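You operate a simulated robot arm through the tools that you are given. There is no shell and no other tool. Be economical: measure what you need, move in short steps, check, and stop when the job is done.

You run a simulated two-armed robot. Do the job below in one go: nothing can be reset, and whatever is moved stays where it is left.

## Task
Take the white relay and put it on the third board from the top of the stock shelf. Put the blue block from the top of the sorting table on top of the blue paper roll. Fetch the white spool and set it on top of the square carton. Take the purple spool and leave it on the third board from the bottom of the kitting shelf. Take the black pilot lamp and leave it on the top of the short parts shelf. Put one of the white covers from the white carton on the top of the chute. Fetch the green insert and set it on the second board from the bottom of the stock shelf. Fetch the green link from the top of the sorting table and set it on the third board from the bottom of the kitting shelf. Put the box with red band on top of the flat carton on the top of the kitting bench. Fetch the yellow plug and set it on top of the box with blue band. Do these in any order. Set down upright: green link, box with red band.

It is judged by the outcome, as a careful person would: the job done as asked, and still so three seconds after it is handed in. It fails if anything else is knocked over, pushed out of place, dropped, spilled or broken. Lids that push on must go on centred and level and be pressed home; caps that screw on are set level and turned clockwise until they are tight.

## Robot
Two 7-joint arms with two-finger parallel grippers on one trunk, on a base that drives. Base frame: it is fixed to the floor where the robot stands at the start and does not move with it; the origin is under the middle of the robot, x ahead of it, y to its left, z up; the surface under the hand at the start is at about z = 0.8. Units: m, rad, N and s.
The left shoulder is at the start at [0.02, 0.113, 1.172], the right one opposite. With the tool pointing down near the work surface each hand reaches from about 0.22 to 0.6 m from the robot's upright axis, wherever it stands, measured 20 degrees to its own side. Places, roughly: black pilot lamp [1.5, -1.75, 0.5]; blue block (2x6x5 cm) [0.7, 0.1, 0.8]; box with blue band [2.25, 0.25, 0.75]; box with red band [2, 0.25, 0.75]; flat carton [1.75, 0.25, 0.75]; green insert (11x6x5 cm) [0.2, -2, 0.9]; green link (6x2x3 cm) [0.5, -0.4, 0.8]; paper roll (10x10x10 cm) [0.4, 0.2, 0.8]; purple spool (7x6x6 cm) [0.2, 0, 0.8]; second board of the stock shelf [-3.2, 1.6, 0.6]; square carton [0.75, -0.25, 0.75]; third board of the kitting shelf [3.4, 0.1, 1]; third board of the stock shelf [-3.2, 1.6, 1]; top of the chute [1.7, -1.8, 0.6]; top of the short parts shelf [1.5, -6.4, 1]; white cover (9x6x4 cm) [1.5, -3.2, 0.9]; white relay [0.5, 0, 0.75]; white spool (7x6x6 cm) [0.3, 0.1, 0.8]; yellow plug (2x6x2 cm) [2.3, -0.1, 0.8]. Payload 1.57 kg a hand.
Tool frame (each hand has its own): the origin (TCP) lies between the finger pads and is the grasp point; the fingertips stand 0.03 m ahead of it; z points along the fingers, y is the line along which they close. Largest opening 0.08 m; finger width 0.017, thickness 0.012; the body of the gripper, 0.04 by 0.082 m, starts 0.08 m behind the TCP.
Orientation is told as [roll, pitch, yaw] about the base's x, y, z axes, in that order, counted from this pose: with the fingers straight down and closing along the base's y, the tool's x points along the base's -x, its y along +y and its z along -z.

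## Interface
- The arms move only by the tool nudge_tool. It takes "left_series", "right_series" or both (then of equal length, played together; a hand with none holds still); each is a list of rows, each a list of 7 numbers: the shift along the tool's x, y, z in m, then the turn, a rotation vector about the tool's x, y, z in rad, then the finger opening in m, from 0 to 0.08. In form: [[tx, ty, tz, rx, ry, rz, jaw], ...]. A call has 1 to 20 rows; each row is the pose to reach, as a shift and turn from the pose commanded when the call began, along the tool's axes at that moment. Rows are played at 5 a second. More than 0.05 m and 0.15 rad between two rows, or a gripper value outside its range, and nothing of the call is played. A pose out of reach is approached as far as the arm can. The call stops where the force on the tool passes 40 N (or 10 N more than at its start, if that is more) or the arm is blocked; 0.2 s more then pass. Each finger travels about 0.045 m/s and halts on what it meets, pressing with about 34 N; the grip force reading is that of the motor and also rises with nothing between the fingers. The clock runs only during rows and for 0.2 s after the last one: add rows that repeat a pose to give the fingers time. It gives the time, the measured TCP pose, the force on the tool (base axes), the opening and the grip force at its end, in the units of the frame above (readings bear some noise), with the torque about the TCP (base axes, N m) and any sound that the robot's microphone picked up.
- Cameras (640 x 400 px; columns grow to the right, rows downward): "scene" is now at [0.087, -0.0053, 1.2768]; the picture's right is [-0.07, -1.00, 0.00], its down [-0.76, 0.05, -0.65] and it looks along [0.65, -0.05, -0.76] (base axes); focal length 214 px, centre (320, 200). "left" rides on the left gripper at [0.072, 0.007, -0.122] in its tool frame; the picture's right is [-0.09, 1.00, 0.00], its down [-0.84, -0.08, -0.54] and it looks along [-0.54, -0.05, 0.84] (tool axes); focal length 238 px, centre (320, 200). "right" rides on the right gripper at [0.072, -0.007, -0.122] in its tool frame; the picture's right is [0.09, 1.00, 0.00], its down [-0.84, 0.08, -0.54] and it looks along [-0.54, 0.05, 0.84] (tool axes); focal length 238 px, centre (320, 200). There is no depth. A picture from a camera that has moved, and an enlarged one, comes with that camera's place and axes in the base frame and with its lens.
- capture(camera): a new picture of that camera. The clock stands still meanwhile.
- move_column(by): slides the trunk up (or, below 0, down) by that many m; the arms and the scene camera ride with it, the base frame stays. It gives what a move gives, with no picture.
- base_move(legs): drives the robot by 1 to 6 legs, each [ahead, left, turn to the left] in m, m and rad, along the robot's own axes; the way and the turn of a leg run together, so that a leg with both is an arc; at most 1.5 m and 3.142 rad a leg. The arms and the cameras ride along, it lands a little off, and it stops where it bumps. It gives what a move gives.
- pan_tilt(pan, tilt): turns the head with the scene camera to pan (to the left, within 1.396 rad either way) and tilt (down, from -0.506 to 1.204), counted from straight ahead of the robot. It gives what a move gives.
- inspect(camera, box): a new picture of the part [left, top, right, bottom] of that camera's present view, enlarged. The clock stands still meanwhile.
- close_job(): hands the job in; it is judged then, once.

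Work in short steps. Places have to be worked out from the pictures, the camera data and where the tool is seen: move nearer, look again, correct. Check each grasp and each placing, and mend what went wrong. You have 525 turns and 298 pictures in all, those below and enlarged ones among them. Open the grippers and draw the arms clear of the work before you hand the job in, unless the task says otherwise; then end with one line.

The tools are called by a JSON object that holds its "method" and its "body". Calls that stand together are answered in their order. nudge_tool: Moves the arms, as the interface text tells. Its arguments: {"type":"object","properties":{"left_series":{"type":"array"},"right_series":{"type":"array"}},"required":[]} The other tools are called the same way: move_column (by) slides the trunk up or down; base_move (legs) drives the base; pan_tilt (pan, tilt) turns the head that bears the scene camera; capture (camera) takes a picture; inspect (camera, box) takes an enlarged picture of a part of a camera's view; close_job () hands the job in.

At the start:

```text
clock: 0.0
left_ee_pos: [0.4037, 0.1598, 1.1365]
left_tool_rot: [-0.001, 0.0, 0.001]
left_ft_force: [0.1, 0.4, -0.2]
left_wrist_torque: [-0.01, 0.02, -0.03]
left_gripper_width: 0.08
left_finger_force: 0.0
right_ee_pos: [0.4384, -0.2613, 1.0692]
right_tool_rot: [0.0, 0.001, 0.0]
right_ft_force: [0.2, -0.3, -0.9]
right_wrist_torque: [0.0, 0.0, 0.0]
right_gripper_width: 0.0799
right_finger_force: 0.1
trunk travel left (down, up): [-0.225, 0.345]
robot x, y, heading: [0.0009, -0.0006, 0.004]
head pan, tilt: [-0.072, 0.859]
```

scene: 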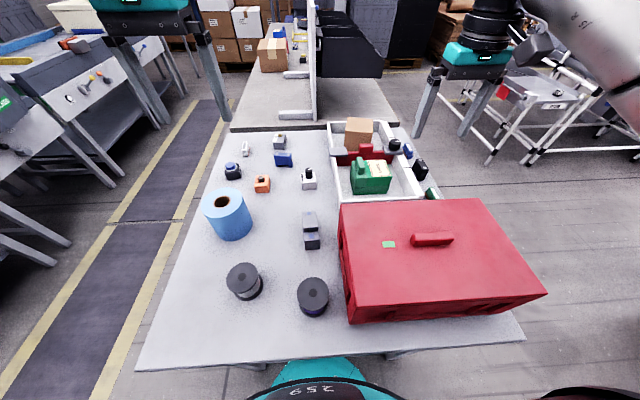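
right: 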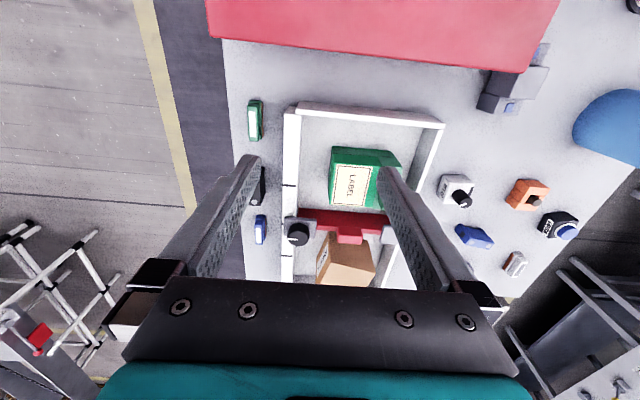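
left: 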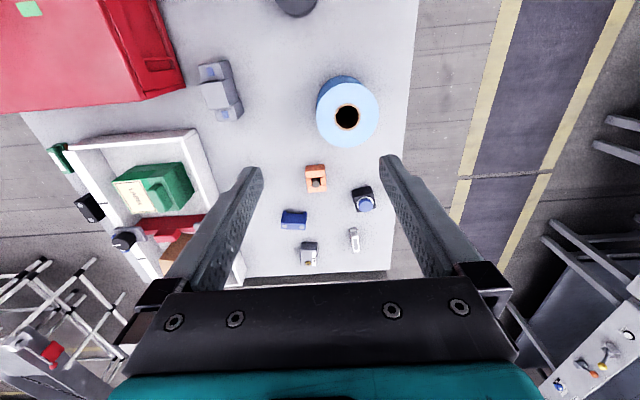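

I'll look closer at the table in front before planning any grasps.

{"method": "inspect", "body": {"camera": "scene", "box": [190, 110, 350, 210]}}

{"method": "inspect", "body": {"camera": "scene", "box": [200, 190, 360, 330]}}

{"method": "inspect", "body": {"camera": "scene", "box": [320, 110, 460, 210]}}

```text
4.00 times, centred on (270, 160) of scene
camera zoom: at [0.087, -0.0053, 1.2768], right [-0.07, -1.0, 0.0], down [-0.76, 0.05, -0.65], along [0.65, -0.05, -0.76], focal length 858 px, centre (520, 360)
```

zoom: 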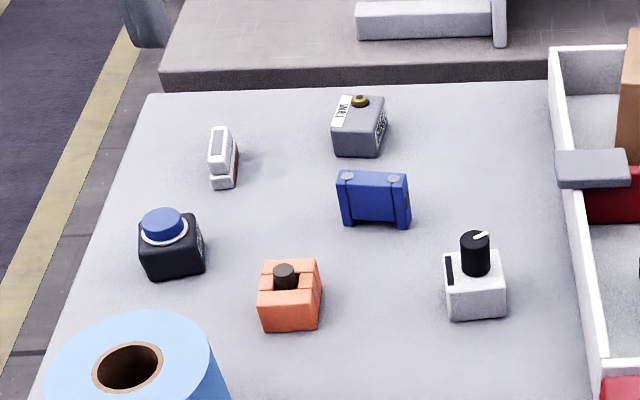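

```text
2.86 times, centred on (280, 260) of scene
camera zoom: at [0.087, -0.0053, 1.2768], right [-0.07, -1.0, 0.0], down [-0.76, 0.05, -0.65], along [0.65, -0.05, -0.76], focal length 613 px, centre (434, 29)
```

zoom: 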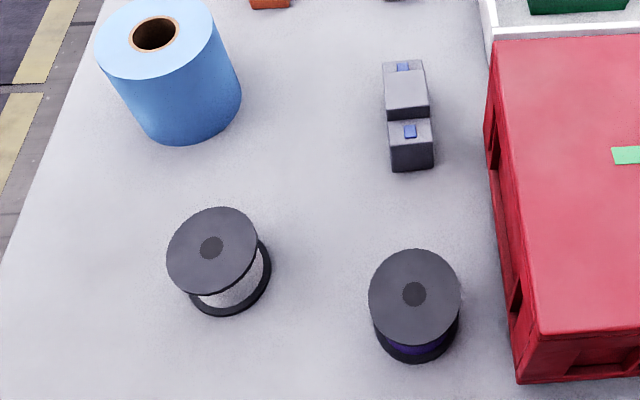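

```text
4.00 times, centred on (390, 160) of scene
camera zoom: at [0.087, -0.0053, 1.2768], right [-0.07, -1.0, 0.0], down [-0.76, 0.05, -0.65], along [0.65, -0.05, -0.76], focal length 858 px, centre (40, 360)
```

zoom: 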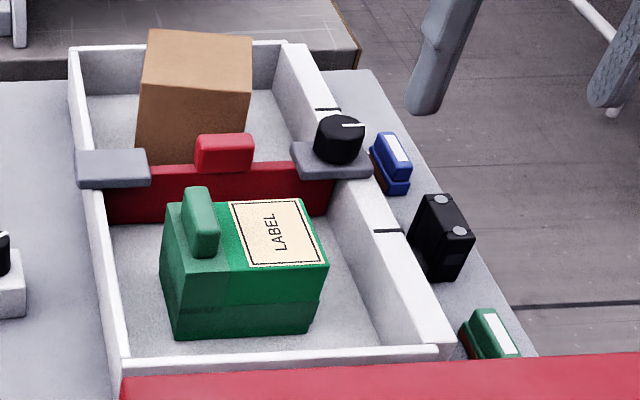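

The blue block is near (0.71, 0.09), the white relay (the box with the knob) near (0.60, 0), and the white spool near (0.3, 0.1). I'll look left and right to see whether the aisles are free before driving round the table.

{"method": "pan_tilt", "body": {"pan": 1.2, "tilt": 0.5}}

{"method": "capture", "body": {"camera": "scene"}}

{"method": "pan_tilt", "body": {"pan": -1.2, "tilt": 0.5}}

{"method": "capture", "body": {"camera": "scene"}}

{"method": "pan_tilt", "body": {"pan": 0, "tilt": 0.4}}

{"method": "capture", "body": {"camera": "scene"}}

```text
clock: 1.4
left_ee_pos: [0.4026, 0.1583, 1.1361]
left_tool_rot: [0.001, 0.001, 0.001]
left_ft_force: [0.7, 0.3, -0.1]
left_wrist_torque: [0.03, 0.01, 0.0]
left_gripper_width: 0.0801
left_finger_force: 0.0
right_ee_pos: [0.4371, -0.2603, 1.0692]
right_tool_rot: [0.0, -0.001, 0.001]
right_ft_force: [-0.6, 1.0, -0.5]
right_wrist_torque: [0.0, -0.02, -0.06]
right_gripper_width: 0.0798
right_finger_force: 0.1
trunk travel left (down, up): [-0.225, 0.345]
robot x, y, heading: [-0.0022, -0.0034, -0.002]
head pan, tilt: [1.201, 0.499]
```

```text
291 pictures are left
camera scene: at [0.0425, 0.085, 1.3075], right [0.93, -0.36, 0.0], down [-0.17, -0.45, -0.88], along [0.32, 0.82, -0.48], focal length 214 px, centre (320, 200)
```

scene: 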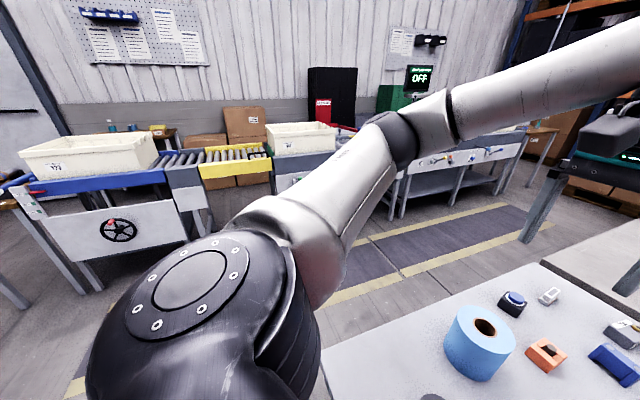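

```text
clock: 3.6
left_ee_pos: [0.4034, 0.159, 1.1364]
left_tool_rot: [-0.001, 0.001, 0.002]
left_ft_force: [-0.8, -0.2, 0.5]
left_wrist_torque: [0.0, -0.04, -0.04]
left_gripper_width: 0.0802
left_finger_force: 0.1
right_ee_pos: [0.4382, -0.2609, 1.0695]
right_tool_rot: [0.0, 0.001, 0.001]
right_ft_force: [-0.7, -0.2, 0.3]
right_wrist_torque: [-0.01, 0.02, -0.01]
right_gripper_width: 0.0799
right_finger_force: 0.1
trunk travel left (down, up): [-0.225, 0.345]
robot x, y, heading: [-0.0002, 0.002, 0.002]
head pan, tilt: [-1.201, 0.499]
```

```text
290 pictures are left
camera scene: at [0.0425, -0.0846, 1.3075], right [-0.93, -0.36, 0.0], down [-0.17, 0.45, -0.88], along [0.32, -0.82, -0.48], focal length 214 px, centre (320, 200)
```

scene: 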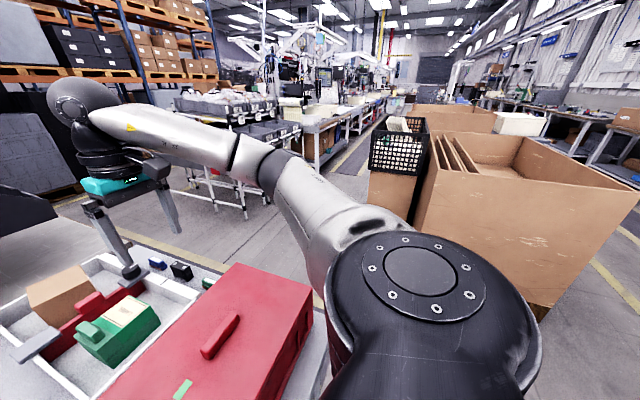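

```text
clock: 5.0
left_ee_pos: [0.4031, 0.1585, 1.1356]
left_tool_rot: [0.001, 0.001, 0.001]
left_ft_force: [-0.7, 0.1, 0.6]
left_wrist_torque: [-0.02, 0.01, 0.0]
left_gripper_width: 0.0802
left_finger_force: 0.1
right_ee_pos: [0.4373, -0.2612, 1.0685]
right_tool_rot: [0.0, 0.0, -0.001]
right_ft_force: [0.1, -0.3, -0.4]
right_wrist_torque: [-0.01, -0.02, 0.04]
right_gripper_width: 0.0799
right_finger_force: 0.1
trunk travel left (down, up): [-0.225, 0.345]
robot x, y, heading: [0.0017, -0.0026, 0.0]
head pan, tilt: [0.0, 0.4]
```

```text
289 pictures are left
camera scene: at [0.1021, 0.0001, 1.3166], right [0.0, -1.0, 0.0], down [-0.39, 0.0, -0.92], along [0.92, 0.0, -0.39], focal length 214 px, centre (320, 200)
```

scene: 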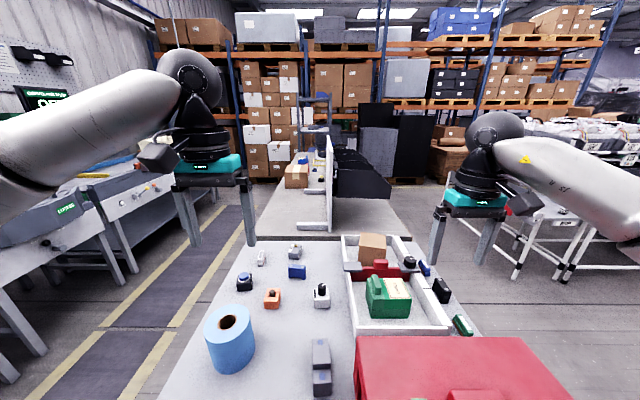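

The left aisle is clear to about y = 1.5. I'll drive to (0.6, 0.95), turn to face the table from its left side, and raise nothing, because the hands are above everything there.

{"method": "base_move", "body": {"legs": [[0, 0.95, 0], [0, 0, -1.571], [0, 0.58, 0]]}}

{"method": "pan_tilt", "body": {"pan": 0, "tilt": 0.85}}

{"method": "capture", "body": {"camera": "scene"}}

```text
clock: 6.8
left_ee_pos: [0.3974, 0.2847, 1.1369]
left_tool_rot: [0.0, -0.001, 0.004]
left_ft_force: [-0.7, -0.5, 0.6]
left_wrist_torque: [0.01, 0.0, -0.01]
left_gripper_width: 0.0803
left_finger_force: 0.1
right_ee_pos: [0.4335, -0.1325, 1.0691]
right_tool_rot: [-0.001, 0.001, 0.003]
right_ft_force: [0.3, -0.8, 0.2]
right_wrist_torque: [0.04, -0.03, -0.01]
right_gripper_width: 0.0801
right_finger_force: 0.1
trunk travel left (down, up): [-0.225, 0.345]
robot x, y, heading: [-0.0015, 0.1263, 0.001]
head pan, tilt: [0.0, 0.4]
stopped in leg 1: the robot was blocked; the commanded pose is now the measured one
```

```text
clock: 7.7
left_ee_pos: [0.398, 0.2858, 1.1357]
left_tool_rot: [-0.001, -0.001, 0.002]
left_ft_force: [0.4, -0.1, 0.0]
left_wrist_torque: [-0.02, -0.01, -0.03]
left_gripper_width: 0.0801
left_finger_force: 0.2
right_ee_pos: [0.4333, -0.1318, 1.0693]
right_tool_rot: [0.0, 0.0, 0.004]
right_ft_force: [-0.6, -0.4, -0.3]
right_wrist_torque: [-0.02, -0.02, 0.01]
right_gripper_width: 0.08
right_finger_force: 0.0
trunk travel left (down, up): [-0.225, 0.345]
robot x, y, heading: [-0.0054, 0.1263, 0.002]
head pan, tilt: [0.0, 0.85]
```

```text
288 pictures are left
camera scene: at [0.0831, 0.127, 1.2776], right [0.0, -1.0, 0.0], down [-0.75, 0.0, -0.66], along [0.66, 0.0, -0.75], focal length 214 px, centre (320, 200)
```

scene: 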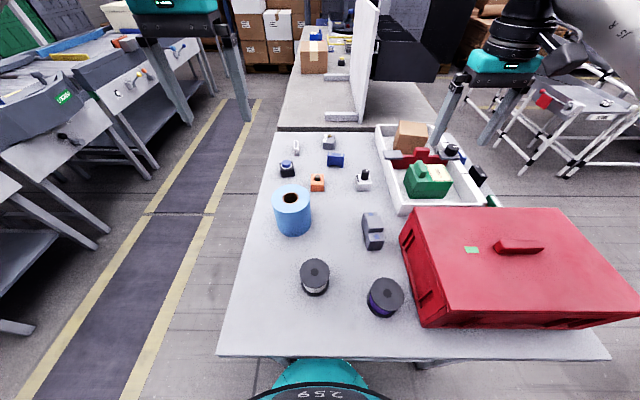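

The base is partly under the table and met the table's leg. I'll back out first, then go round.

{"method": "base_move", "body": {"legs": [[0, -0.1, 0], [-0.45, 0, 0], [0, 0.95, 0]]}}

{"method": "capture", "body": {"camera": "scene"}}

```text
clock: 15.7
left_ee_pos: [-0.0367, 1.1272, 1.1366]
left_tool_rot: [0.0, -0.001, -0.019]
left_ft_force: [0.5, 0.5, -1.4]
left_wrist_torque: [0.01, 0.02, 0.03]
left_gripper_width: 0.0801
left_finger_force: 0.0
right_ee_pos: [-0.0108, 0.7064, 1.069]
right_tool_rot: [-0.001, 0.0, -0.02]
right_ft_force: [-0.8, 0.4, 0.2]
right_wrist_torque: [-0.02, -0.01, 0.02]
right_gripper_width: 0.08
right_finger_force: 0.0
trunk travel left (down, up): [-0.225, 0.345]
robot x, y, heading: [-0.4413, 0.9787, -0.018]
head pan, tilt: [0.0, 0.85]
```

```text
287 pictures are left
camera scene: at [-0.3553, 0.9753, 1.2775], right [-0.02, -1.0, 0.0], down [-0.75, 0.02, -0.66], along [0.66, -0.01, -0.75], focal length 214 px, centre (320, 200)
```

scene: 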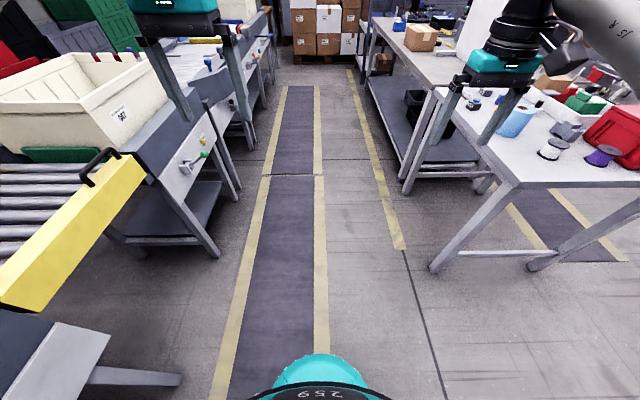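

The aisle is clear. I'll drive alongside the table, turn to face it, and close in to about y = 0.6.

{"method": "base_move", "body": {"legs": [[1.02, 0, 0], [0, 0, -1.553], [0.36, 0, 0]]}}

{"method": "capture", "body": {"camera": "scene"}}

```text
clock: 26.7
left_ee_pos: [0.7392, 0.1858, 1.1372]
left_tool_rot: [0.0, 0.001, -1.568]
left_ft_force: [-0.2, 0.4, 0.0]
left_wrist_torque: [0.02, -0.01, -0.02]
left_gripper_width: 0.0798
left_finger_force: 0.1
right_ee_pos: [0.3211, 0.1488, 1.0679]
right_tool_rot: [0.0, 0.001, -1.566]
right_ft_force: [0.0, 0.0, 1.1]
right_wrist_torque: [-0.04, 0.03, -0.02]
right_gripper_width: 0.0797
right_finger_force: 0.1
trunk travel left (down, up): [-0.225, 0.345]
robot x, y, heading: [0.5818, 0.5891, -1.567]
head pan, tilt: [0.0, 0.85]
```

```text
286 pictures are left
camera scene: at [0.5804, 0.4994, 1.2775], right [-1.0, 0.0, 0.0], down [0.0, 0.75, -0.66], along [0.0, -0.66, -0.75], focal length 214 px, centre (320, 200)
```

scene: 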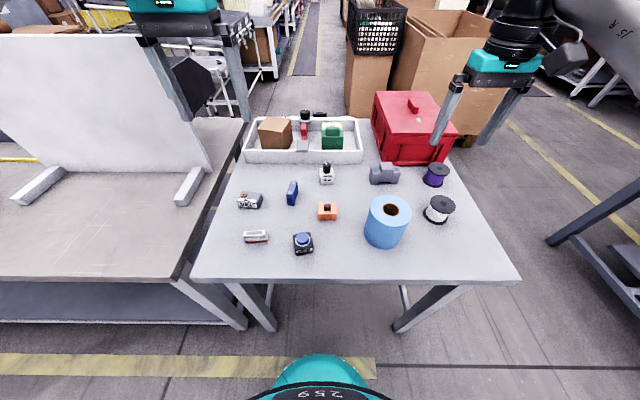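

Combining both views, the table top is at about z = 0.80 and the block is near (0.66, 0.09), with its thin side along x. I'll move the left hand above it and look.

{"method": "nudge_tool", "body": {"left_series": [[-0.024, -0.02, 0.034, 0, 0, 0, 0.08], [-0.048, -0.04, 0.068, 0, 0, 0, 0.08], [-0.072, -0.06, 0.102, 0, 0, 0, 0.08], [-0.096, -0.079, 0.137, 0, 0, 0, 0.08]]}}

{"method": "capture", "body": {"camera": "left"}}

```text
clock: 27.7
left_ee_pos: [0.662, 0.0899, 0.9986]
left_tool_rot: [0.001, 0.0, -1.567]
left_ft_force: [-0.5, -0.1, 0.5]
left_wrist_torque: [0.02, 0.04, -0.06]
left_gripper_width: 0.0801
left_finger_force: 0.0
right_ee_pos: [0.3209, 0.1495, 1.0683]
right_tool_rot: [0.0, 0.0, -1.568]
right_ft_force: [0.5, -0.5, 1.1]
right_wrist_torque: [-0.03, -0.04, 0.0]
right_gripper_width: 0.08
right_finger_force: 0.1
trunk travel left (down, up): [-0.225, 0.345]
robot x, y, heading: [0.5801, 0.5879, -1.571]
head pan, tilt: [0.0, 0.85]
```

```text
285 pictures are left
camera left: at [0.6666, 0.1616, 1.1206], right [1.0, -0.09, 0.0], down [-0.07, -0.84, 0.54], along [-0.05, -0.54, -0.84], focal length 238 px, centre (320, 200)
```

left: 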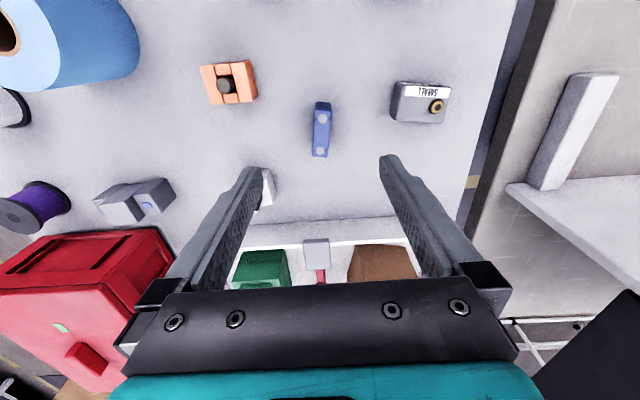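

The block's top centre is at (0.66, 0.082). I'll descend to z = 0.838 with the jaws at 0.05 and grip.

{"method": "nudge_tool", "body": {"left_series": [[-0.008, -0.002, 0.03, 0, 0, 0, 0.06], [-0.008, -0.002, 0.07, 0, 0, 0, 0.05], [-0.008, -0.002, 0.11, 0, 0, 0, 0.05], [-0.008, -0.002, 0.145, 0, 0, 0, 0.05], [-0.008, -0.002, 0.16, 0, 0, 0, 0.05], [-0.008, -0.002, 0.16, 0, 0, 0, 0.03], [-0.008, -0.002, 0.16, 0, 0, 0, 0.01], [-0.008, -0.002, 0.16, 0, 0, 0, 0.0], [-0.008, -0.002, 0.16, 0, 0, 0, 0.0], [-0.008, -0.002, 0.16, 0, 0, 0, 0.0]]}}

{"method": "capture", "body": {"camera": "left"}}

```text
clock: 29.9
left_ee_pos: [0.6596, 0.0803, 0.8403]
left_tool_rot: [-0.001, 0.0, -1.568]
left_ft_force: [-0.1, 0.3, -0.5]
left_wrist_torque: [0.03, 0.02, 0.01]
left_gripper_width: 0.0189
left_finger_force: 32.6
right_ee_pos: [0.3218, 0.1496, 1.0695]
right_tool_rot: [-0.001, 0.0, -1.569]
right_ft_force: [-0.6, 0.4, 0.1]
right_wrist_torque: [0.04, 0.0, -0.03]
right_gripper_width: 0.0801
right_finger_force: 0.0
trunk travel left (down, up): [-0.225, 0.345]
robot x, y, heading: [0.5778, 0.5869, -1.568]
head pan, tilt: [0.0, 0.85]
```

```text
284 pictures are left
camera left: at [0.6652, 0.1522, 0.9621], right [1.0, -0.09, 0.0], down [-0.07, -0.84, 0.54], along [-0.05, -0.54, -0.84], focal length 238 px, centre (320, 200)
```

left: 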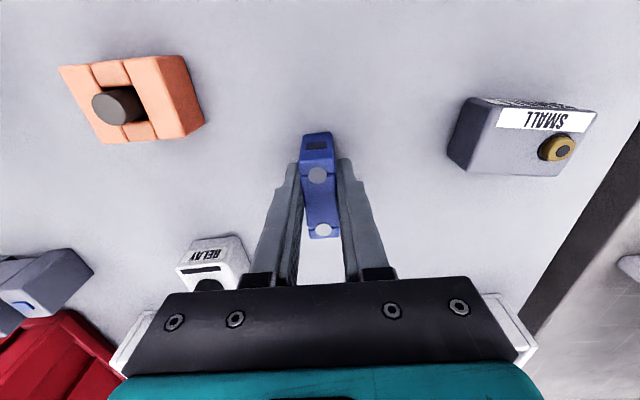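

The grip holds (0.019 wide), and the neighbouring white box reads "RELAY". I'll lift the block, move the right hand aside, and carry the block toward the roll at about (0.42, 0.193).

{"method": "nudge_tool", "body": {"left_series": [[0, 0, -0.04, 0, 0, 0, 0], [0, 0, -0.08, 0, 0, 0, 0], [0, 0, -0.12, 0, 0, 0, 0], [0, 0, -0.165, 0, 0, 0, 0], [0.02, -0.04, -0.165, 0, 0, 0, 0], [0.04, -0.08, -0.165, 0, 0, 0, 0], [0.06, -0.12, -0.165, 0, 0, 0, 0], [0.08, -0.16, -0.165, 0, 0, 0, 0], [0.1, -0.2, -0.165, 0, 0, 0, 0], [0.113, -0.24, -0.165, 0, 0, 0, 0]], "right_series": [[0, -0.04, -0.0, 0, 0, 0, 0.08], [0, -0.08, 0, 0, 0, 0, 0.08], [0, -0.12, 0, 0, 0, 0, 0.08], [0, -0.16, 0, 0, 0, 0, 0.08], [0, -0.2, 0, 0, 0, 0, 0.08], [0, -0.2, 0, 0, 0, 0, 0.08], [0, -0.2, 0, 0, 0, 0, 0.08], [0, -0.2, 0, 0, 0, 0, 0.08], [0, -0.2, 0, 0, 0, 0, 0.08], [0, -0.2, 0, 0, 0, 0, 0.08]]}}

{"method": "capture", "body": {"camera": "left"}}

{"method": "capture", "body": {"camera": "scene"}}

```text
clock: 32.1
left_ee_pos: [0.4179, 0.195, 1.006]
left_tool_rot: [0.001, 0.0, -1.568]
left_ft_force: [-0.5, 0.1, 0.2]
left_wrist_torque: [0.04, -0.01, 0.03]
left_gripper_width: 0.0193
left_finger_force: 33.2
right_ee_pos: [0.1571, 0.1598, 1.0722]
right_tool_rot: [-0.001, 0.002, -1.568]
right_ft_force: [0.4, 0.0, 0.8]
right_wrist_torque: [0.01, -0.02, -0.02]
right_gripper_width: 0.0802
right_finger_force: 0.0
right hand out of reach, approached as far as the arm can: row 4, 5, 6, 7, 8, 9, 10
trunk travel left (down, up): [-0.225, 0.345]
robot x, y, heading: [0.5814, 0.5904, -1.567]
head pan, tilt: [0.0, 0.85]
```

```text
283 pictures are left
camera left: at [0.4235, 0.267, 1.1277], right [1.0, -0.09, 0.0], down [-0.07, -0.84, 0.54], along [-0.05, -0.54, -0.84], focal length 238 px, centre (320, 200)
```

left: 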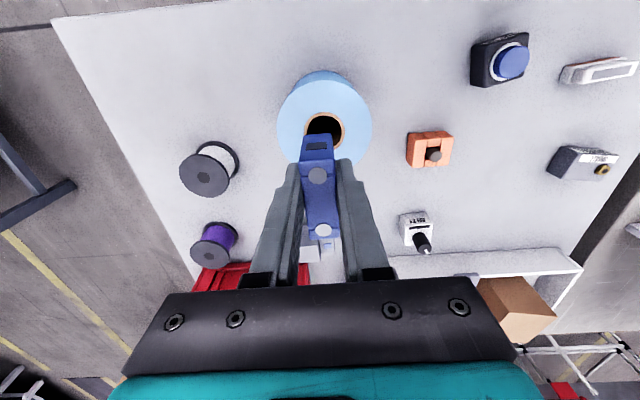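

```text
282 pictures are left
camera scene: at [0.5797, 0.5001, 1.2775], right [-1.0, 0.0, 0.0], down [0.0, 0.75, -0.66], along [0.0, -0.66, -0.75], focal length 214 px, centre (320, 200)
```

scene: 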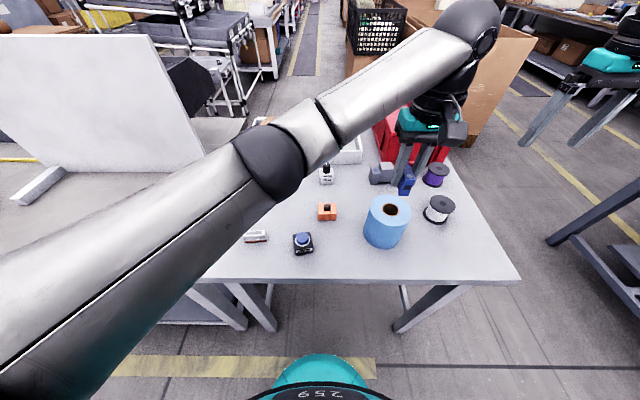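

The roll's centre is at (0.42, 0.200). I'll shift slightly and lower the block until it is just above the top face, then go on in small steps.

{"method": "nudge_tool", "body": {"left_series": [[0.005, 0.002, 0.02, 0, 0, 0, 0], [0.005, 0.002, 0.045, 0, 0, 0, 0], [0.005, 0.002, 0.055, 0, 0, 0, 0], [0.005, 0.002, 0.06, 0, 0, 0, 0], [0.005, 0.002, 0.064, 0, 0, 0, 0], [0.005, 0.002, 0.064, 0, 0, 0, 0]]}}

{"method": "capture", "body": {"camera": "left"}}

```text
clock: 33.5
left_ee_pos: [0.4207, 0.1983, 0.9402]
left_tool_rot: [0.0, 0.002, -1.567]
left_ft_force: [0.4, -0.1, 0.5]
left_wrist_torque: [0.01, -0.03, 0.0]
left_gripper_width: 0.0187
left_finger_force: 33.7
right_ee_pos: [0.1573, 0.1572, 1.0715]
right_tool_rot: [-0.001, -0.001, -1.568]
right_ft_force: [0.0, 0.0, 0.6]
right_wrist_torque: [-0.01, 0.0, 0.01]
right_gripper_width: 0.0799
right_finger_force: 0.1
trunk travel left (down, up): [-0.225, 0.345]
robot x, y, heading: [0.5841, 0.5871, -1.567]
head pan, tilt: [0.0, 0.85]
```

```text
281 pictures are left
camera left: at [0.4265, 0.27, 1.0635], right [1.0, -0.09, 0.0], down [-0.07, -0.84, 0.54], along [-0.05, -0.54, -0.84], focal length 238 px, centre (320, 200)
```

left: 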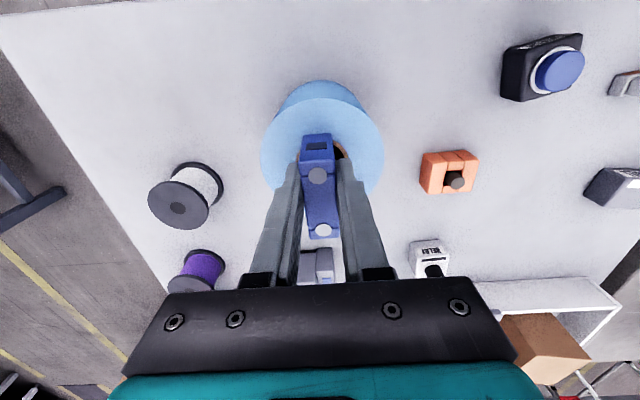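

No contact is felt yet, so I'll continue down by a few mm.

{"method": "nudge_tool", "body": {"left_series": [[0, 0, 0.003, 0, 0, 0, 0], [0, 0, 0.005, 0, 0, 0, 0]]}}

```text
clock: 34.1
left_ee_pos: [0.4207, 0.1982, 0.9391]
left_tool_rot: [-0.003, -0.005, -1.569]
left_ft_force: [0.7, 0.0, 22.3]
left_wrist_torque: [0.16, -0.1, -0.01]
left_gripper_width: 0.0187
left_finger_force: 33.5
right_ee_pos: [0.159, 0.1598, 1.0736]
right_tool_rot: [-0.002, -0.004, -1.57]
right_ft_force: [-0.4, 0.5, -0.2]
right_wrist_torque: [0.02, -0.03, -0.06]
right_gripper_width: 0.08
right_finger_force: 0.0
trunk travel left (down, up): [-0.225, 0.345]
robot x, y, heading: [0.5804, 0.5885, -1.568]
head pan, tilt: [0.0, 0.85]
```

Contact is at z = 0.939 with 22 N, so the block rests on the roll. I'll ease up slightly, open the jaws a little, and retreat straight up.

{"method": "nudge_tool", "body": {"left_series": [[0, 0, -0.004, 0, 0, 0, 0], [0, 0, -0.004, 0, 0, 0, 0.03], [0, 0, -0.004, 0, 0, 0, 0.045], [0, 0, -0.004, 0, 0, 0, 0.045], [0, 0, -0.04, 0, 0, 0, 0.045], [0, 0, -0.085, 0, 0, 0, 0.045], [0, 0, -0.12, 0, 0, 0, 0.045]]}}

{"method": "capture", "body": {"camera": "left"}}

```text
clock: 35.7
left_ee_pos: [0.4207, 0.1998, 1.0545]
left_tool_rot: [0.001, 0.002, -1.568]
left_ft_force: [-0.6, 0.0, 0.0]
left_wrist_torque: [-0.02, -0.02, 0.02]
left_gripper_width: 0.0449
left_finger_force: 0.1
right_ee_pos: [0.1583, 0.1584, 1.0713]
right_tool_rot: [-0.002, 0.0, -1.568]
right_ft_force: [0.5, -1.2, -0.1]
right_wrist_torque: [0.01, 0.03, 0.05]
right_gripper_width: 0.0801
right_finger_force: 0.0
trunk travel left (down, up): [-0.225, 0.345]
robot x, y, heading: [0.5818, 0.5879, -1.571]
head pan, tilt: [0.0, 0.85]
```

```text
280 pictures are left
camera left: at [0.4262, 0.2717, 1.1769], right [1.0, -0.09, 0.0], down [-0.07, -0.84, 0.54], along [-0.05, -0.54, -0.84], focal length 238 px, centre (320, 200)
```

left: 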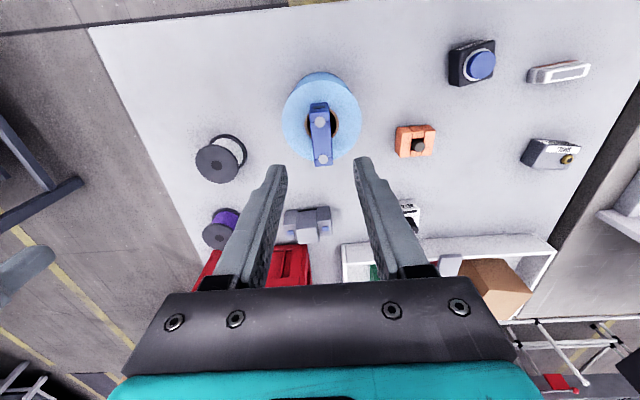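

The blue block stands steady on the roll. Next I'll take the two spools: I'll sidestep to x of about 0.27 so both hands can work around them.

{"method": "base_move", "body": {"legs": [[-0.03, 0, 0], [0, -0.31, 0]]}}

{"method": "capture", "body": {"camera": "scene"}}

```text
clock: 38.2
left_ee_pos: [0.1128, 0.2307, 1.0539]
left_tool_rot: [-0.001, 0.001, -1.572]
left_ft_force: [0.3, -0.3, 0.0]
left_wrist_torque: [0.04, 0.03, -0.01]
left_gripper_width: 0.045
left_finger_force: 0.0
right_ee_pos: [-0.1505, 0.1905, 1.0709]
right_tool_rot: [0.0, 0.0, -1.575]
right_ft_force: [-0.3, 0.5, -0.7]
right_wrist_torque: [0.0, -0.02, 0.02]
right_gripper_width: 0.0802
right_finger_force: 0.0
trunk travel left (down, up): [-0.225, 0.345]
robot x, y, heading: [0.2783, 0.6171, -1.574]
head pan, tilt: [0.0, 0.85]
```

```text
279 pictures are left
camera scene: at [0.2736, 0.5299, 1.2775], right [-1.0, 0.0, 0.0], down [0.0, 0.75, -0.66], along [0.0, -0.66, -0.75], focal length 214 px, centre (320, 200)
```

scene: 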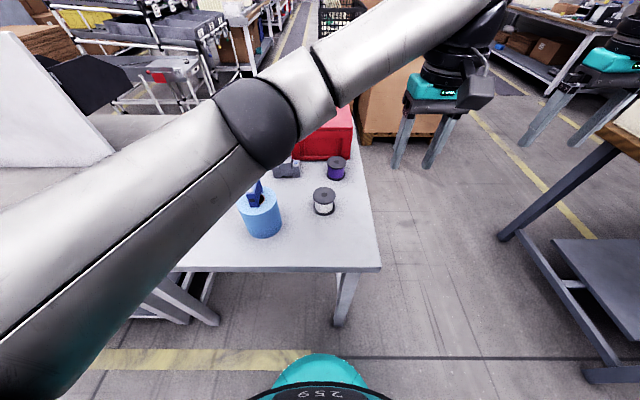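

The spools are near (0.263, 0.14) for white and (0.225, 0.008) for purple. I'll move the left hand above the purple one.

{"method": "nudge_tool", "body": {"left_series": [[-0.035, 0.025, 0.005, 0, 0, 0, 0.07], [-0.07, 0.05, 0.01, 0, 0, 0, 0.08], [-0.11, 0.07, 0.015, 0, 0, 0, 0.08], [-0.15, 0.09, 0.02, 0, 0, 0, 0.08], [-0.19, 0.11, 0.03, 0, 0, 0, 0.08], [-0.225, 0.113, 0.035, 0, 0, 0, 0.08]]}}

{"method": "capture", "body": {"camera": "left"}}

```text
clock: 39.6
left_ee_pos: [0.2339, 0.0833, 1.0186]
left_tool_rot: [0.0, -0.002, -1.573]
left_ft_force: [-0.6, -0.4, -0.5]
left_wrist_torque: [-0.06, -0.03, 0.01]
left_gripper_width: 0.0798
left_finger_force: 0.0
left hand out of reach, approached as far as the arm can: row 4, 5, 6
right_ee_pos: [-0.1495, 0.1908, 1.0719]
right_tool_rot: [0.001, -0.003, -1.575]
right_ft_force: [0.6, 0.3, 0.2]
right_wrist_torque: [-0.01, 0.01, -0.04]
right_gripper_width: 0.0801
right_finger_force: 0.0
trunk travel left (down, up): [-0.225, 0.345]
robot x, y, heading: [0.2756, 0.6175, -1.574]
head pan, tilt: [0.0, 0.85]
```

```text
278 pictures are left
camera left: at [0.2399, 0.1543, 1.1419], right [1.0, -0.09, 0.0], down [-0.08, -0.84, 0.54], along [-0.05, -0.54, -0.84], focal length 238 px, centre (320, 200)
```

left: 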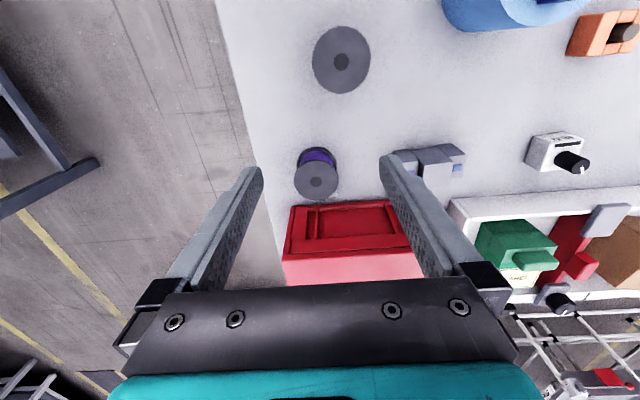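

Purple is just out of reach from here, so the left hand will take the white spool instead, whose centre is near (0.261, 0.141). I'll align above it and check the pose.

{"method": "nudge_tool", "body": {"left_series": [[0.03, 0.013, 0.0, 0, 0, 0, 0.08], [0.058, 0.027, 0.02, 0, 0, 0, 0.08], [0.058, 0.027, 0.05, 0, 0, 0, 0.08]]}}

{"method": "capture", "body": {"camera": "left"}}

```text
clock: 40.4
left_ee_pos: [0.2618, 0.139, 0.9684]
left_tool_rot: [0.003, 0.001, -1.568]
left_ft_force: [-0.1, -0.3, -1.3]
left_wrist_torque: [0.01, 0.0, 0.01]
left_gripper_width: 0.0801
left_finger_force: 0.1
right_ee_pos: [-0.1486, 0.19, 1.0714]
right_tool_rot: [-0.001, 0.0, -1.574]
right_ft_force: [0.0, 0.4, 0.3]
right_wrist_torque: [0.0, -0.01, 0.04]
right_gripper_width: 0.0802
right_finger_force: 0.0
trunk travel left (down, up): [-0.225, 0.345]
robot x, y, heading: [0.2784, 0.6196, -1.571]
head pan, tilt: [0.0, 0.85]
```

```text
277 pictures are left
camera left: at [0.2676, 0.2101, 1.0911], right [1.0, -0.09, 0.0], down [-0.08, -0.84, 0.54], along [-0.05, -0.54, -0.84], focal length 238 px, centre (320, 200)
```

left: 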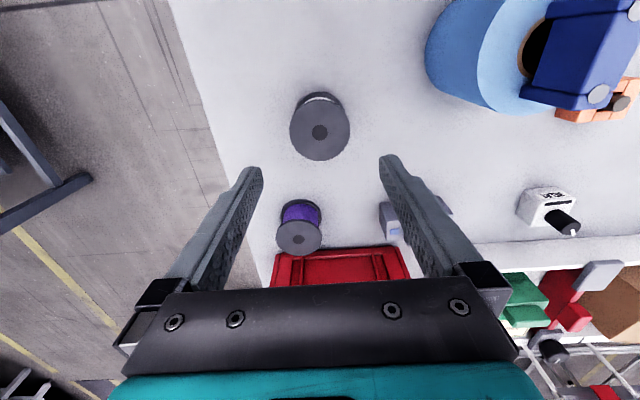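

The spool's centre is at about (0.261, 0.142) and it is 6 cm across. I'll descend to z = 0.836 and close.

{"method": "nudge_tool", "body": {"left_series": [[0.002, 0, 0.04, 0, 0, 0, 0.08], [0.003, 0, 0.08, 0, 0, 0, 0.08], [0.003, 0, 0.115, 0, 0, 0, 0.08], [0.003, 0, 0.132, 0, 0, 0, 0.08], [0.003, 0, 0.132, 0, 0, 0, 0.06], [0.003, 0, 0.132, 0, 0, 0, 0.04], [0.003, 0, 0.132, 0, 0, 0, 0.03], [0.003, 0, 0.132, 0, 0, 0, 0.03]]}}

{"method": "capture", "body": {"camera": "left"}}

```text
clock: 42.2
left_ee_pos: [0.2609, 0.1402, 0.8383]
left_tool_rot: [-0.001, 0.001, -1.572]
left_ft_force: [-0.6, 0.2, -0.7]
left_wrist_torque: [0.0, 0.02, -0.04]
left_gripper_width: 0.059
left_finger_force: 33.4
right_ee_pos: [-0.1493, 0.1912, 1.0712]
right_tool_rot: [0.0, 0.0, -1.573]
right_ft_force: [-0.2, 0.2, 0.8]
right_wrist_torque: [-0.01, 0.0, 0.0]
right_gripper_width: 0.0802
right_finger_force: 0.1
trunk travel left (down, up): [-0.225, 0.345]
robot x, y, heading: [0.2738, 0.6184, -1.573]
head pan, tilt: [0.0, 0.85]
```

```text
276 pictures are left
camera left: at [0.2672, 0.2118, 0.9598], right [1.0, -0.09, 0.0], down [-0.08, -0.84, 0.54], along [-0.05, -0.54, -0.84], focal length 238 px, centre (320, 200)
```

left: 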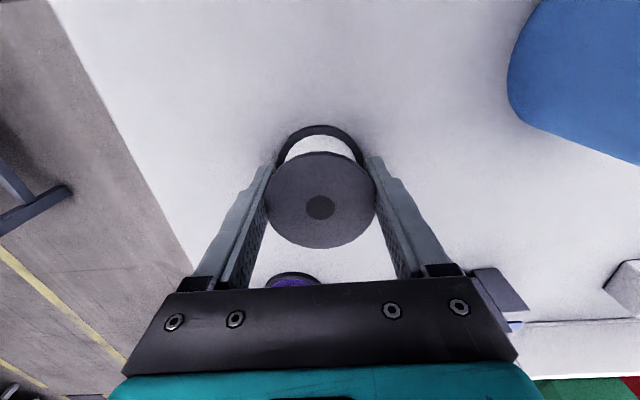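

The spool is gripped (0.059) and centred. I'll lift it, then drive back round to the table's front so the right hand can reach the purple spool.

{"method": "nudge_tool", "body": {"left_series": [[0, 0, -0.04, 0, 0, 0, 0.03], [0, 0, -0.08, 0, 0, 0, 0.03], [0, 0, -0.12, 0, 0, 0, 0.03], [0, 0, -0.16, 0, 0, 0, 0.03], [0.0, 0.03, -0.2, 0, 0, 0, 0.03], [0.0, 0.07, -0.22, 0, 0, 0, 0.03], [0.0, 0.11, -0.24, 0, 0, 0, 0.03]], "right_series": [[0, 0.03, 0, 0, 0, 0, 0.08], [0, 0.06, 0, 0, 0, 0, 0.08], [0, 0.09, 0, 0, 0, 0, 0.08], [0, 0.12, 0, 0, 0, 0, 0.08], [0, 0.15, 0, 0, 0, 0, 0.08], [0, 0.18, 0, 0, 0, 0, 0.08], [0, 0.18, 0, 0, 0, 0, 0.08]]}}

{"method": "base_move", "body": {"legs": [[-0.38, 0, 0], [0, 0, 1.571], [-0.78, 0, 0], [0, -0.98, 0]]}}

{"method": "capture", "body": {"camera": "scene"}}

```text
clock: 43.8
left_ee_pos: [0.3704, 0.1383, 1.0775]
left_tool_rot: [0.001, -0.002, -1.572]
left_ft_force: [-0.2, 0.2, -2.2]
left_wrist_torque: [-0.01, 0.03, -0.03]
left_gripper_width: 0.059
left_finger_force: 34.0
right_ee_pos: [0.0326, 0.1903, 1.0726]
right_tool_rot: [-0.002, -0.001, -1.574]
right_ft_force: [1.0, 0.3, -0.1]
right_wrist_torque: [0.0, 0.0, -0.01]
right_gripper_width: 0.0798
right_finger_force: 0.0
trunk travel left (down, up): [-0.225, 0.345]
robot x, y, heading: [0.2745, 0.6211, -1.571]
head pan, tilt: [0.0, 0.85]
```

```text
clock: 58.6
left_ee_pos: [-0.004, 0.1186, 1.0768]
left_tool_rot: [0.0, 0.002, 0.021]
left_ft_force: [-0.6, -0.8, -2.5]
left_wrist_torque: [0.01, 0.01, -0.01]
left_gripper_width: 0.0584
left_finger_force: 34.1
right_ee_pos: [-0.0498, -0.2213, 1.072]
right_tool_rot: [0.001, 0.0, 0.019]
right_ft_force: [0.3, -0.1, 0.1]
right_wrist_torque: [0.04, 0.01, -0.02]
right_gripper_width: 0.0796
right_finger_force: 0.0
trunk travel left (down, up): [-0.225, 0.345]
robot x, y, heading: [-0.4825, 0.0155, 0.017]
head pan, tilt: [0.0, 0.85]
```

```text
275 pictures are left
camera scene: at [-0.3948, 0.0144, 1.2775], right [0.02, -1.0, 0.0], down [-0.75, -0.01, -0.66], along [0.66, 0.01, -0.75], focal length 214 px, centre (320, 200)
```

scene: 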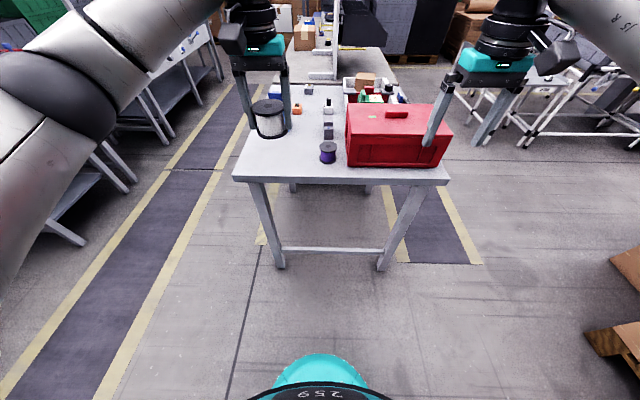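

The way ahead is clear. I'll advance 0.3 m so the purple spool is about 0.4 m ahead.

{"method": "base_move", "body": {"legs": [[0.3, -0.02, -0.017]]}}

{"method": "capture", "body": {"camera": "right"}}

```text
clock: 60.6
left_ee_pos: [0.3016, 0.0942, 1.0754]
left_tool_rot: [0.0, 0.001, 0.005]
left_ft_force: [1.1, -0.1, -3.0]
left_wrist_torque: [0.01, -0.04, 0.01]
left_gripper_width: 0.0586
left_finger_force: 34.4
right_ee_pos: [0.2524, -0.2448, 1.0719]
right_tool_rot: [-0.001, 0.0, 0.002]
right_ft_force: [-0.2, -0.1, -0.3]
right_wrist_torque: [-0.03, 0.03, 0.01]
right_gripper_width: 0.08
right_finger_force: 0.0
trunk travel left (down, up): [-0.225, 0.345]
robot x, y, heading: [-0.1749, -0.0047, 0.002]
head pan, tilt: [0.0, 0.85]
```

```text
274 pictures are left
camera right: at [0.1813, -0.2518, 1.1935], right [-0.1, 1.0, 0.0], down [0.84, 0.08, 0.54], along [0.54, 0.05, -0.84], focal length 238 px, centre (320, 200)
```

right: 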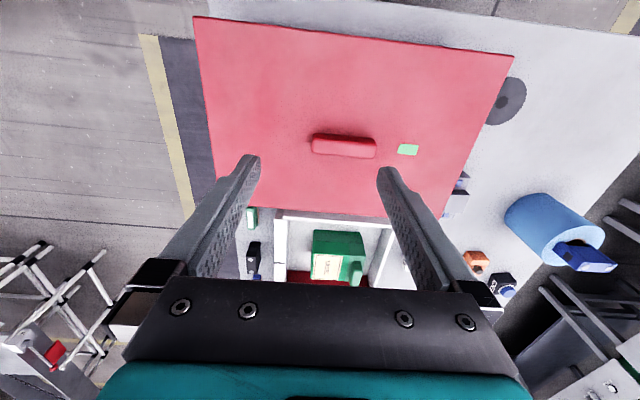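

The spool is just left of the red box, so I'll move the left hand out of the way and bring the right hand above the purple spool.

{"method": "nudge_tool", "body": {"left_series": [[0, 0.045, 0, 0, 0, 0, 0.03], [0, 0.09, 0, 0, 0, 0, 0.03], [0, 0.135, 0, 0, 0, 0, 0.03], [0, 0.17, 0, 0, 0, 0, 0.03], [0, 0.17, 0, 0, 0, 0, 0.03], [0, 0.17, 0, 0, 0, 0, 0.03], [0, 0.17, 0, 0, 0, 0, 0.03]], "right_series": [[0, 0.03, 0, 0, 0, 0, 0.08], [0.005, 0.07, 0, 0, 0, 0, 0.08], [0.01, 0.11, 0, 0, 0, 0, 0.08], [0.015, 0.15, 0, 0, 0, 0, 0.08], [0.02, 0.19, 0, 0, 0, 0, 0.08], [0.025, 0.225, 0.01, 0, 0, 0, 0.08], [0.027, 0.255, 0.03, 0, 0, 0, 0.08]]}}

{"method": "capture", "body": {"camera": "right"}}

```text
clock: 62.2
left_ee_pos: [0.2985, 0.2648, 1.0768]
left_tool_rot: [-0.001, 0.001, 0.005]
left_ft_force: [0.7, 1.1, -1.8]
left_wrist_torque: [0.0, 0.0, 0.01]
left_gripper_width: 0.0582
left_finger_force: 33.8
right_ee_pos: [0.2246, 0.0105, 1.0425]
right_tool_rot: [-0.001, 0.0, 0.002]
right_ft_force: [-0.2, 0.0, -0.1]
right_wrist_torque: [0.01, -0.01, -0.02]
right_gripper_width: 0.0799
right_finger_force: 0.1
trunk travel left (down, up): [-0.225, 0.345]
robot x, y, heading: [-0.1762, -0.0008, -0.0]
head pan, tilt: [0.0, 0.85]
```

```text
273 pictures are left
camera right: at [0.1536, 0.0035, 1.164], right [-0.09, 1.0, 0.0], down [0.84, 0.08, 0.54], along [0.54, 0.05, -0.84], focal length 238 px, centre (320, 200)
```

right: 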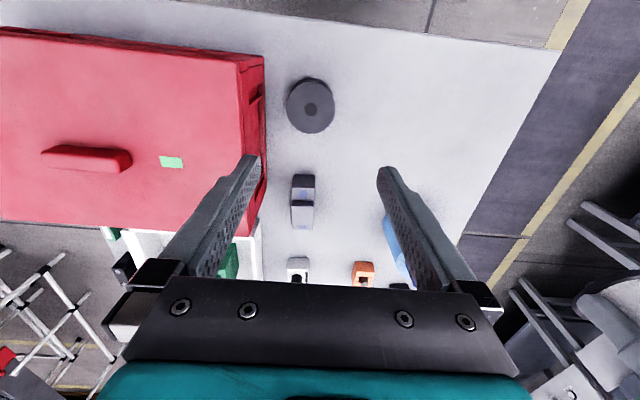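

The spool is at (0.219, -0.003), with the red box only about 3–5 cm away. I'll turn the hand 90° so the fingers close along x, clear of the box.

{"method": "nudge_tool", "body": {"right_series": [[0.001, -0.001, 0, 0, 0, 0.145, 0.08], [0.002, -0.002, 0, 0, 0, 0.29, 0.08], [0.003, -0.004, 0, 0, 0, 0.435, 0.08], [0.004, -0.006, 0, 0, 0, 0.58, 0.08], [0.005, -0.008, 0, 0, 0, 0.725, 0.08], [0.006, -0.01, 0, 0, 0, 0.87, 0.08], [0.006, -0.012, 0, 0, 0, 1.015, 0.08], [0.006, -0.0135, 0, 0, 0, 1.16, 0.08], [0.006, -0.0135, 0, 0, 0, 1.305, 0.08], [0.006, -0.0135, 0, 0, 0, 1.45, 0.08], [0.006, -0.0135, 0.03, 0, 0, 1.57, 0.08]]}}

{"method": "capture", "body": {"camera": "right"}}

```text
clock: 64.7
left_ee_pos: [0.2996, 0.2641, 1.0778]
left_tool_rot: [0.001, 0.0, 0.006]
left_ft_force: [0.7, -0.7, -2.3]
left_wrist_torque: [0.03, -0.01, 0.0]
left_gripper_width: 0.0584
left_finger_force: 33.8
right_ee_pos: [0.2185, -0.0041, 1.0129]
right_tool_rot: [0.0, -0.002, -1.571]
right_ft_force: [0.2, 0.4, -0.1]
right_wrist_torque: [0.04, 0.0, -0.01]
right_gripper_width: 0.0803
right_finger_force: 0.0
trunk travel left (down, up): [-0.225, 0.345]
robot x, y, heading: [-0.1753, -0.0027, 0.001]
head pan, tilt: [0.0, 0.85]
```

```text
272 pictures are left
camera right: at [0.213, 0.0679, 1.1334], right [1.0, 0.09, 0.0], down [0.08, -0.84, 0.54], along [0.05, -0.54, -0.84], focal length 238 px, centre (320, 200)
```

right: 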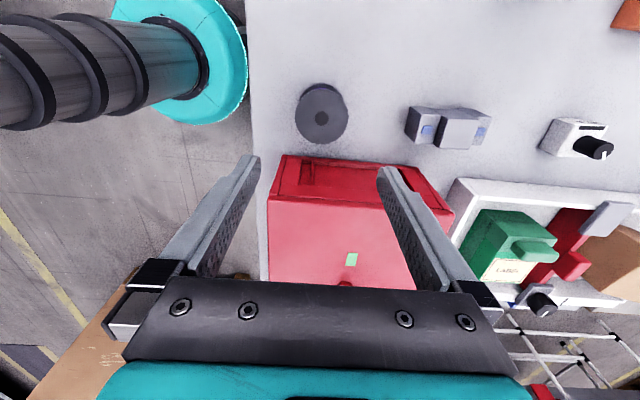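

The spool is refined to (0.221, 0.0015). I'll descend and grip it.

{"method": "nudge_tool", "body": {"right_series": [[0.006, 0.002, 0.045, 0, 0, 0, 0.08], [0.006, 0.002, 0.09, 0, 0, 0, 0.08], [0.006, 0.002, 0.135, 0, 0, 0, 0.08], [0.006, 0.002, 0.165, 0, 0, 0, 0.08], [0.006, 0.002, 0.175, 0, 0, 0, 0.08], [0.006, 0.002, 0.175, 0, 0, 0, 0.06], [0.006, 0.002, 0.175, 0, 0, 0, 0.04], [0.006, 0.002, 0.175, 0, 0, 0, 0.03], [0.006, 0.002, 0.175, 0, 0, 0, 0.03]]}}

{"method": "capture", "body": {"camera": "right"}}

```text
clock: 66.7
left_ee_pos: [0.299, 0.2632, 1.0764]
left_tool_rot: [0.0, -0.001, 0.006]
left_ft_force: [0.2, -0.2, -2.7]
left_wrist_torque: [-0.01, 0.01, 0.0]
left_gripper_width: 0.0582
left_finger_force: 34.3
right_ee_pos: [0.2198, 0.0028, 0.8367]
right_tool_rot: [0.0, -0.002, -1.568]
right_ft_force: [0.5, -0.2, 0.0]
right_wrist_torque: [0.01, 0.02, -0.01]
right_gripper_width: 0.0591
right_finger_force: 34.1
trunk travel left (down, up): [-0.225, 0.345]
robot x, y, heading: [-0.1831, -0.0011, 0.003]
head pan, tilt: [0.0, 0.85]
```

```text
271 pictures are left
camera right: at [0.2142, 0.0749, 0.958], right [1.0, 0.1, 0.0], down [0.08, -0.84, 0.54], along [0.05, -0.54, -0.84], focal length 238 px, centre (320, 200)
```

right: 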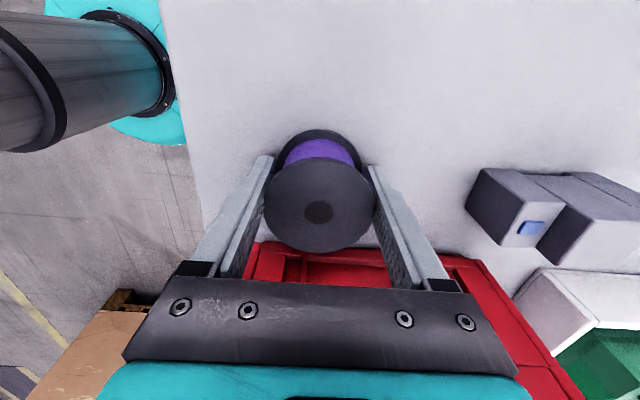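

Purple is gripped. I'll lift it, back out, and drive round to the right side of the table facing +y, so the carton and the green link are in reach.

{"method": "nudge_tool", "body": {"right_series": [[0, 0, -0.04, 0, 0, 0, 0.03], [0, 0, -0.08, 0, 0, 0, 0.03], [0, 0, -0.12, 0, 0, 0, 0.03], [0, 0, -0.16, 0, 0, 0, 0.03], [0.0, -0.0, -0.2, 0, 0, 0, 0.03], [-0.04, 0.0, -0.23, 0, 0, 0, 0.03], [-0.08, 0.03, -0.23, 0, 0, 0, 0.03], [-0.12, 0.06, -0.23, 0, 0, 0, 0.03], [-0.16, 0.09, -0.23, 0, 0, 0, 0.03]]}}

{"method": "base_move", "body": {"legs": [[-0.4, 0, 0], [0, -0.82, 0], [0.45, 0, 0]]}}

{"method": "capture", "body": {"camera": "scene"}}

```text
clock: 68.7
left_ee_pos: [0.2997, 0.2647, 1.0772]
left_tool_rot: [0.001, 0.0, 0.005]
left_ft_force: [0.3, -0.3, -2.7]
left_wrist_torque: [0.02, 0.02, 0.02]
left_gripper_width: 0.0585
left_finger_force: 33.7
right_ee_pos: [0.3106, -0.1562, 1.0641]
right_tool_rot: [0.001, 0.0, -1.564]
right_ft_force: [0.2, 0.5, -3.1]
right_wrist_torque: [0.01, 0.02, -0.03]
right_gripper_width: 0.0594
right_finger_force: 33.8
trunk travel left (down, up): [-0.225, 0.345]
robot x, y, heading: [-0.1767, -0.0055, 0.005]
head pan, tilt: [0.0, 0.85]
```

```text
clock: 77.4
left_ee_pos: [0.345, -0.5536, 1.0767]
left_tool_rot: [-0.001, 0.0, -0.008]
left_ft_force: [-0.9, -0.8, -2.2]
left_wrist_torque: [0.04, 0.05, -0.01]
left_gripper_width: 0.0585
left_finger_force: 34.0
right_ee_pos: [0.3496, -0.9733, 1.0656]
right_tool_rot: [0.0, -0.002, -1.582]
right_ft_force: [0.6, 0.2, -2.3]
right_wrist_torque: [-0.01, 0.01, 0.03]
right_gripper_width: 0.0592
right_finger_force: 33.9
trunk travel left (down, up): [-0.225, 0.345]
robot x, y, heading: [-0.1377, -0.8139, -0.009]
head pan, tilt: [0.0, 0.85]
```

```text
270 pictures are left
camera scene: at [-0.0492, -0.8144, 1.2774], right [-0.01, -1.0, 0.0], down [-0.75, 0.01, -0.66], along [0.66, -0.01, -0.75], focal length 214 px, centre (320, 200)
```

scene: 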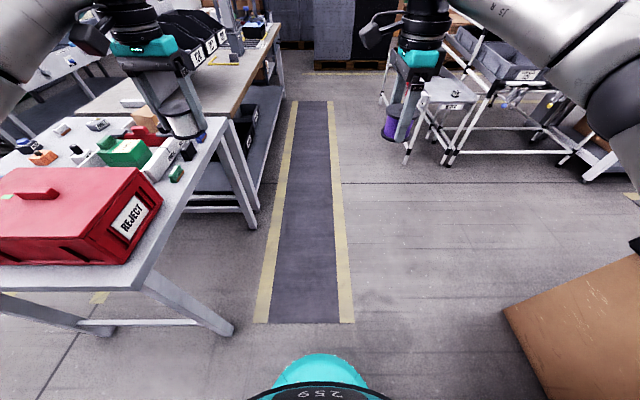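

The passage is clear. I'll drive ahead 0.85 m and turn left to face the table.

{"method": "base_move", "body": {"legs": [[0.88, 0, 0], [0, 0, 1.579]]}}

{"method": "capture", "body": {"camera": "scene"}}

```text
clock: 85.8
left_ee_pos: [0.4874, -0.3361, 1.0773]
left_tool_rot: [0.0, 0.0, 1.546]
left_ft_force: [-0.5, 0.3, -2.4]
left_wrist_torque: [-0.03, 0.03, 0.02]
left_gripper_width: 0.0582
left_finger_force: 34.2
right_ee_pos: [0.9065, -0.3379, 1.0663]
right_tool_rot: [0.001, -0.004, -0.023]
right_ft_force: [0.2, 0.0, -2.4]
right_wrist_torque: [0.03, 0.02, 0.01]
right_gripper_width: 0.0585
right_finger_force: 34.0
trunk travel left (down, up): [-0.225, 0.345]
robot x, y, heading: [0.7367, -0.8218, 1.543]
head pan, tilt: [0.0, 0.85]
```

```text
269 pictures are left
camera scene: at [0.7424, -0.7337, 1.2775], right [1.0, -0.03, 0.0], down [-0.02, -0.75, -0.66], along [0.02, 0.66, -0.75], focal length 214 px, centre (320, 200)
```

scene: 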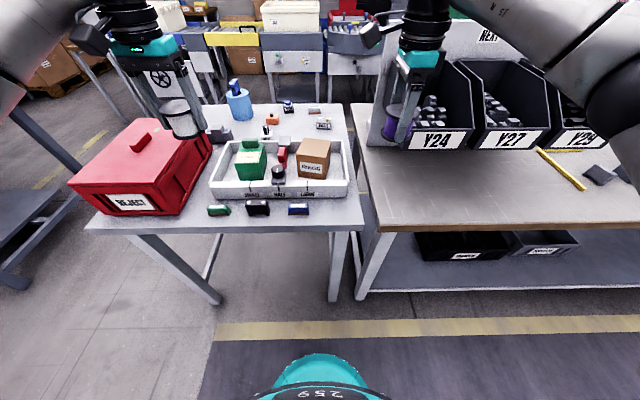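

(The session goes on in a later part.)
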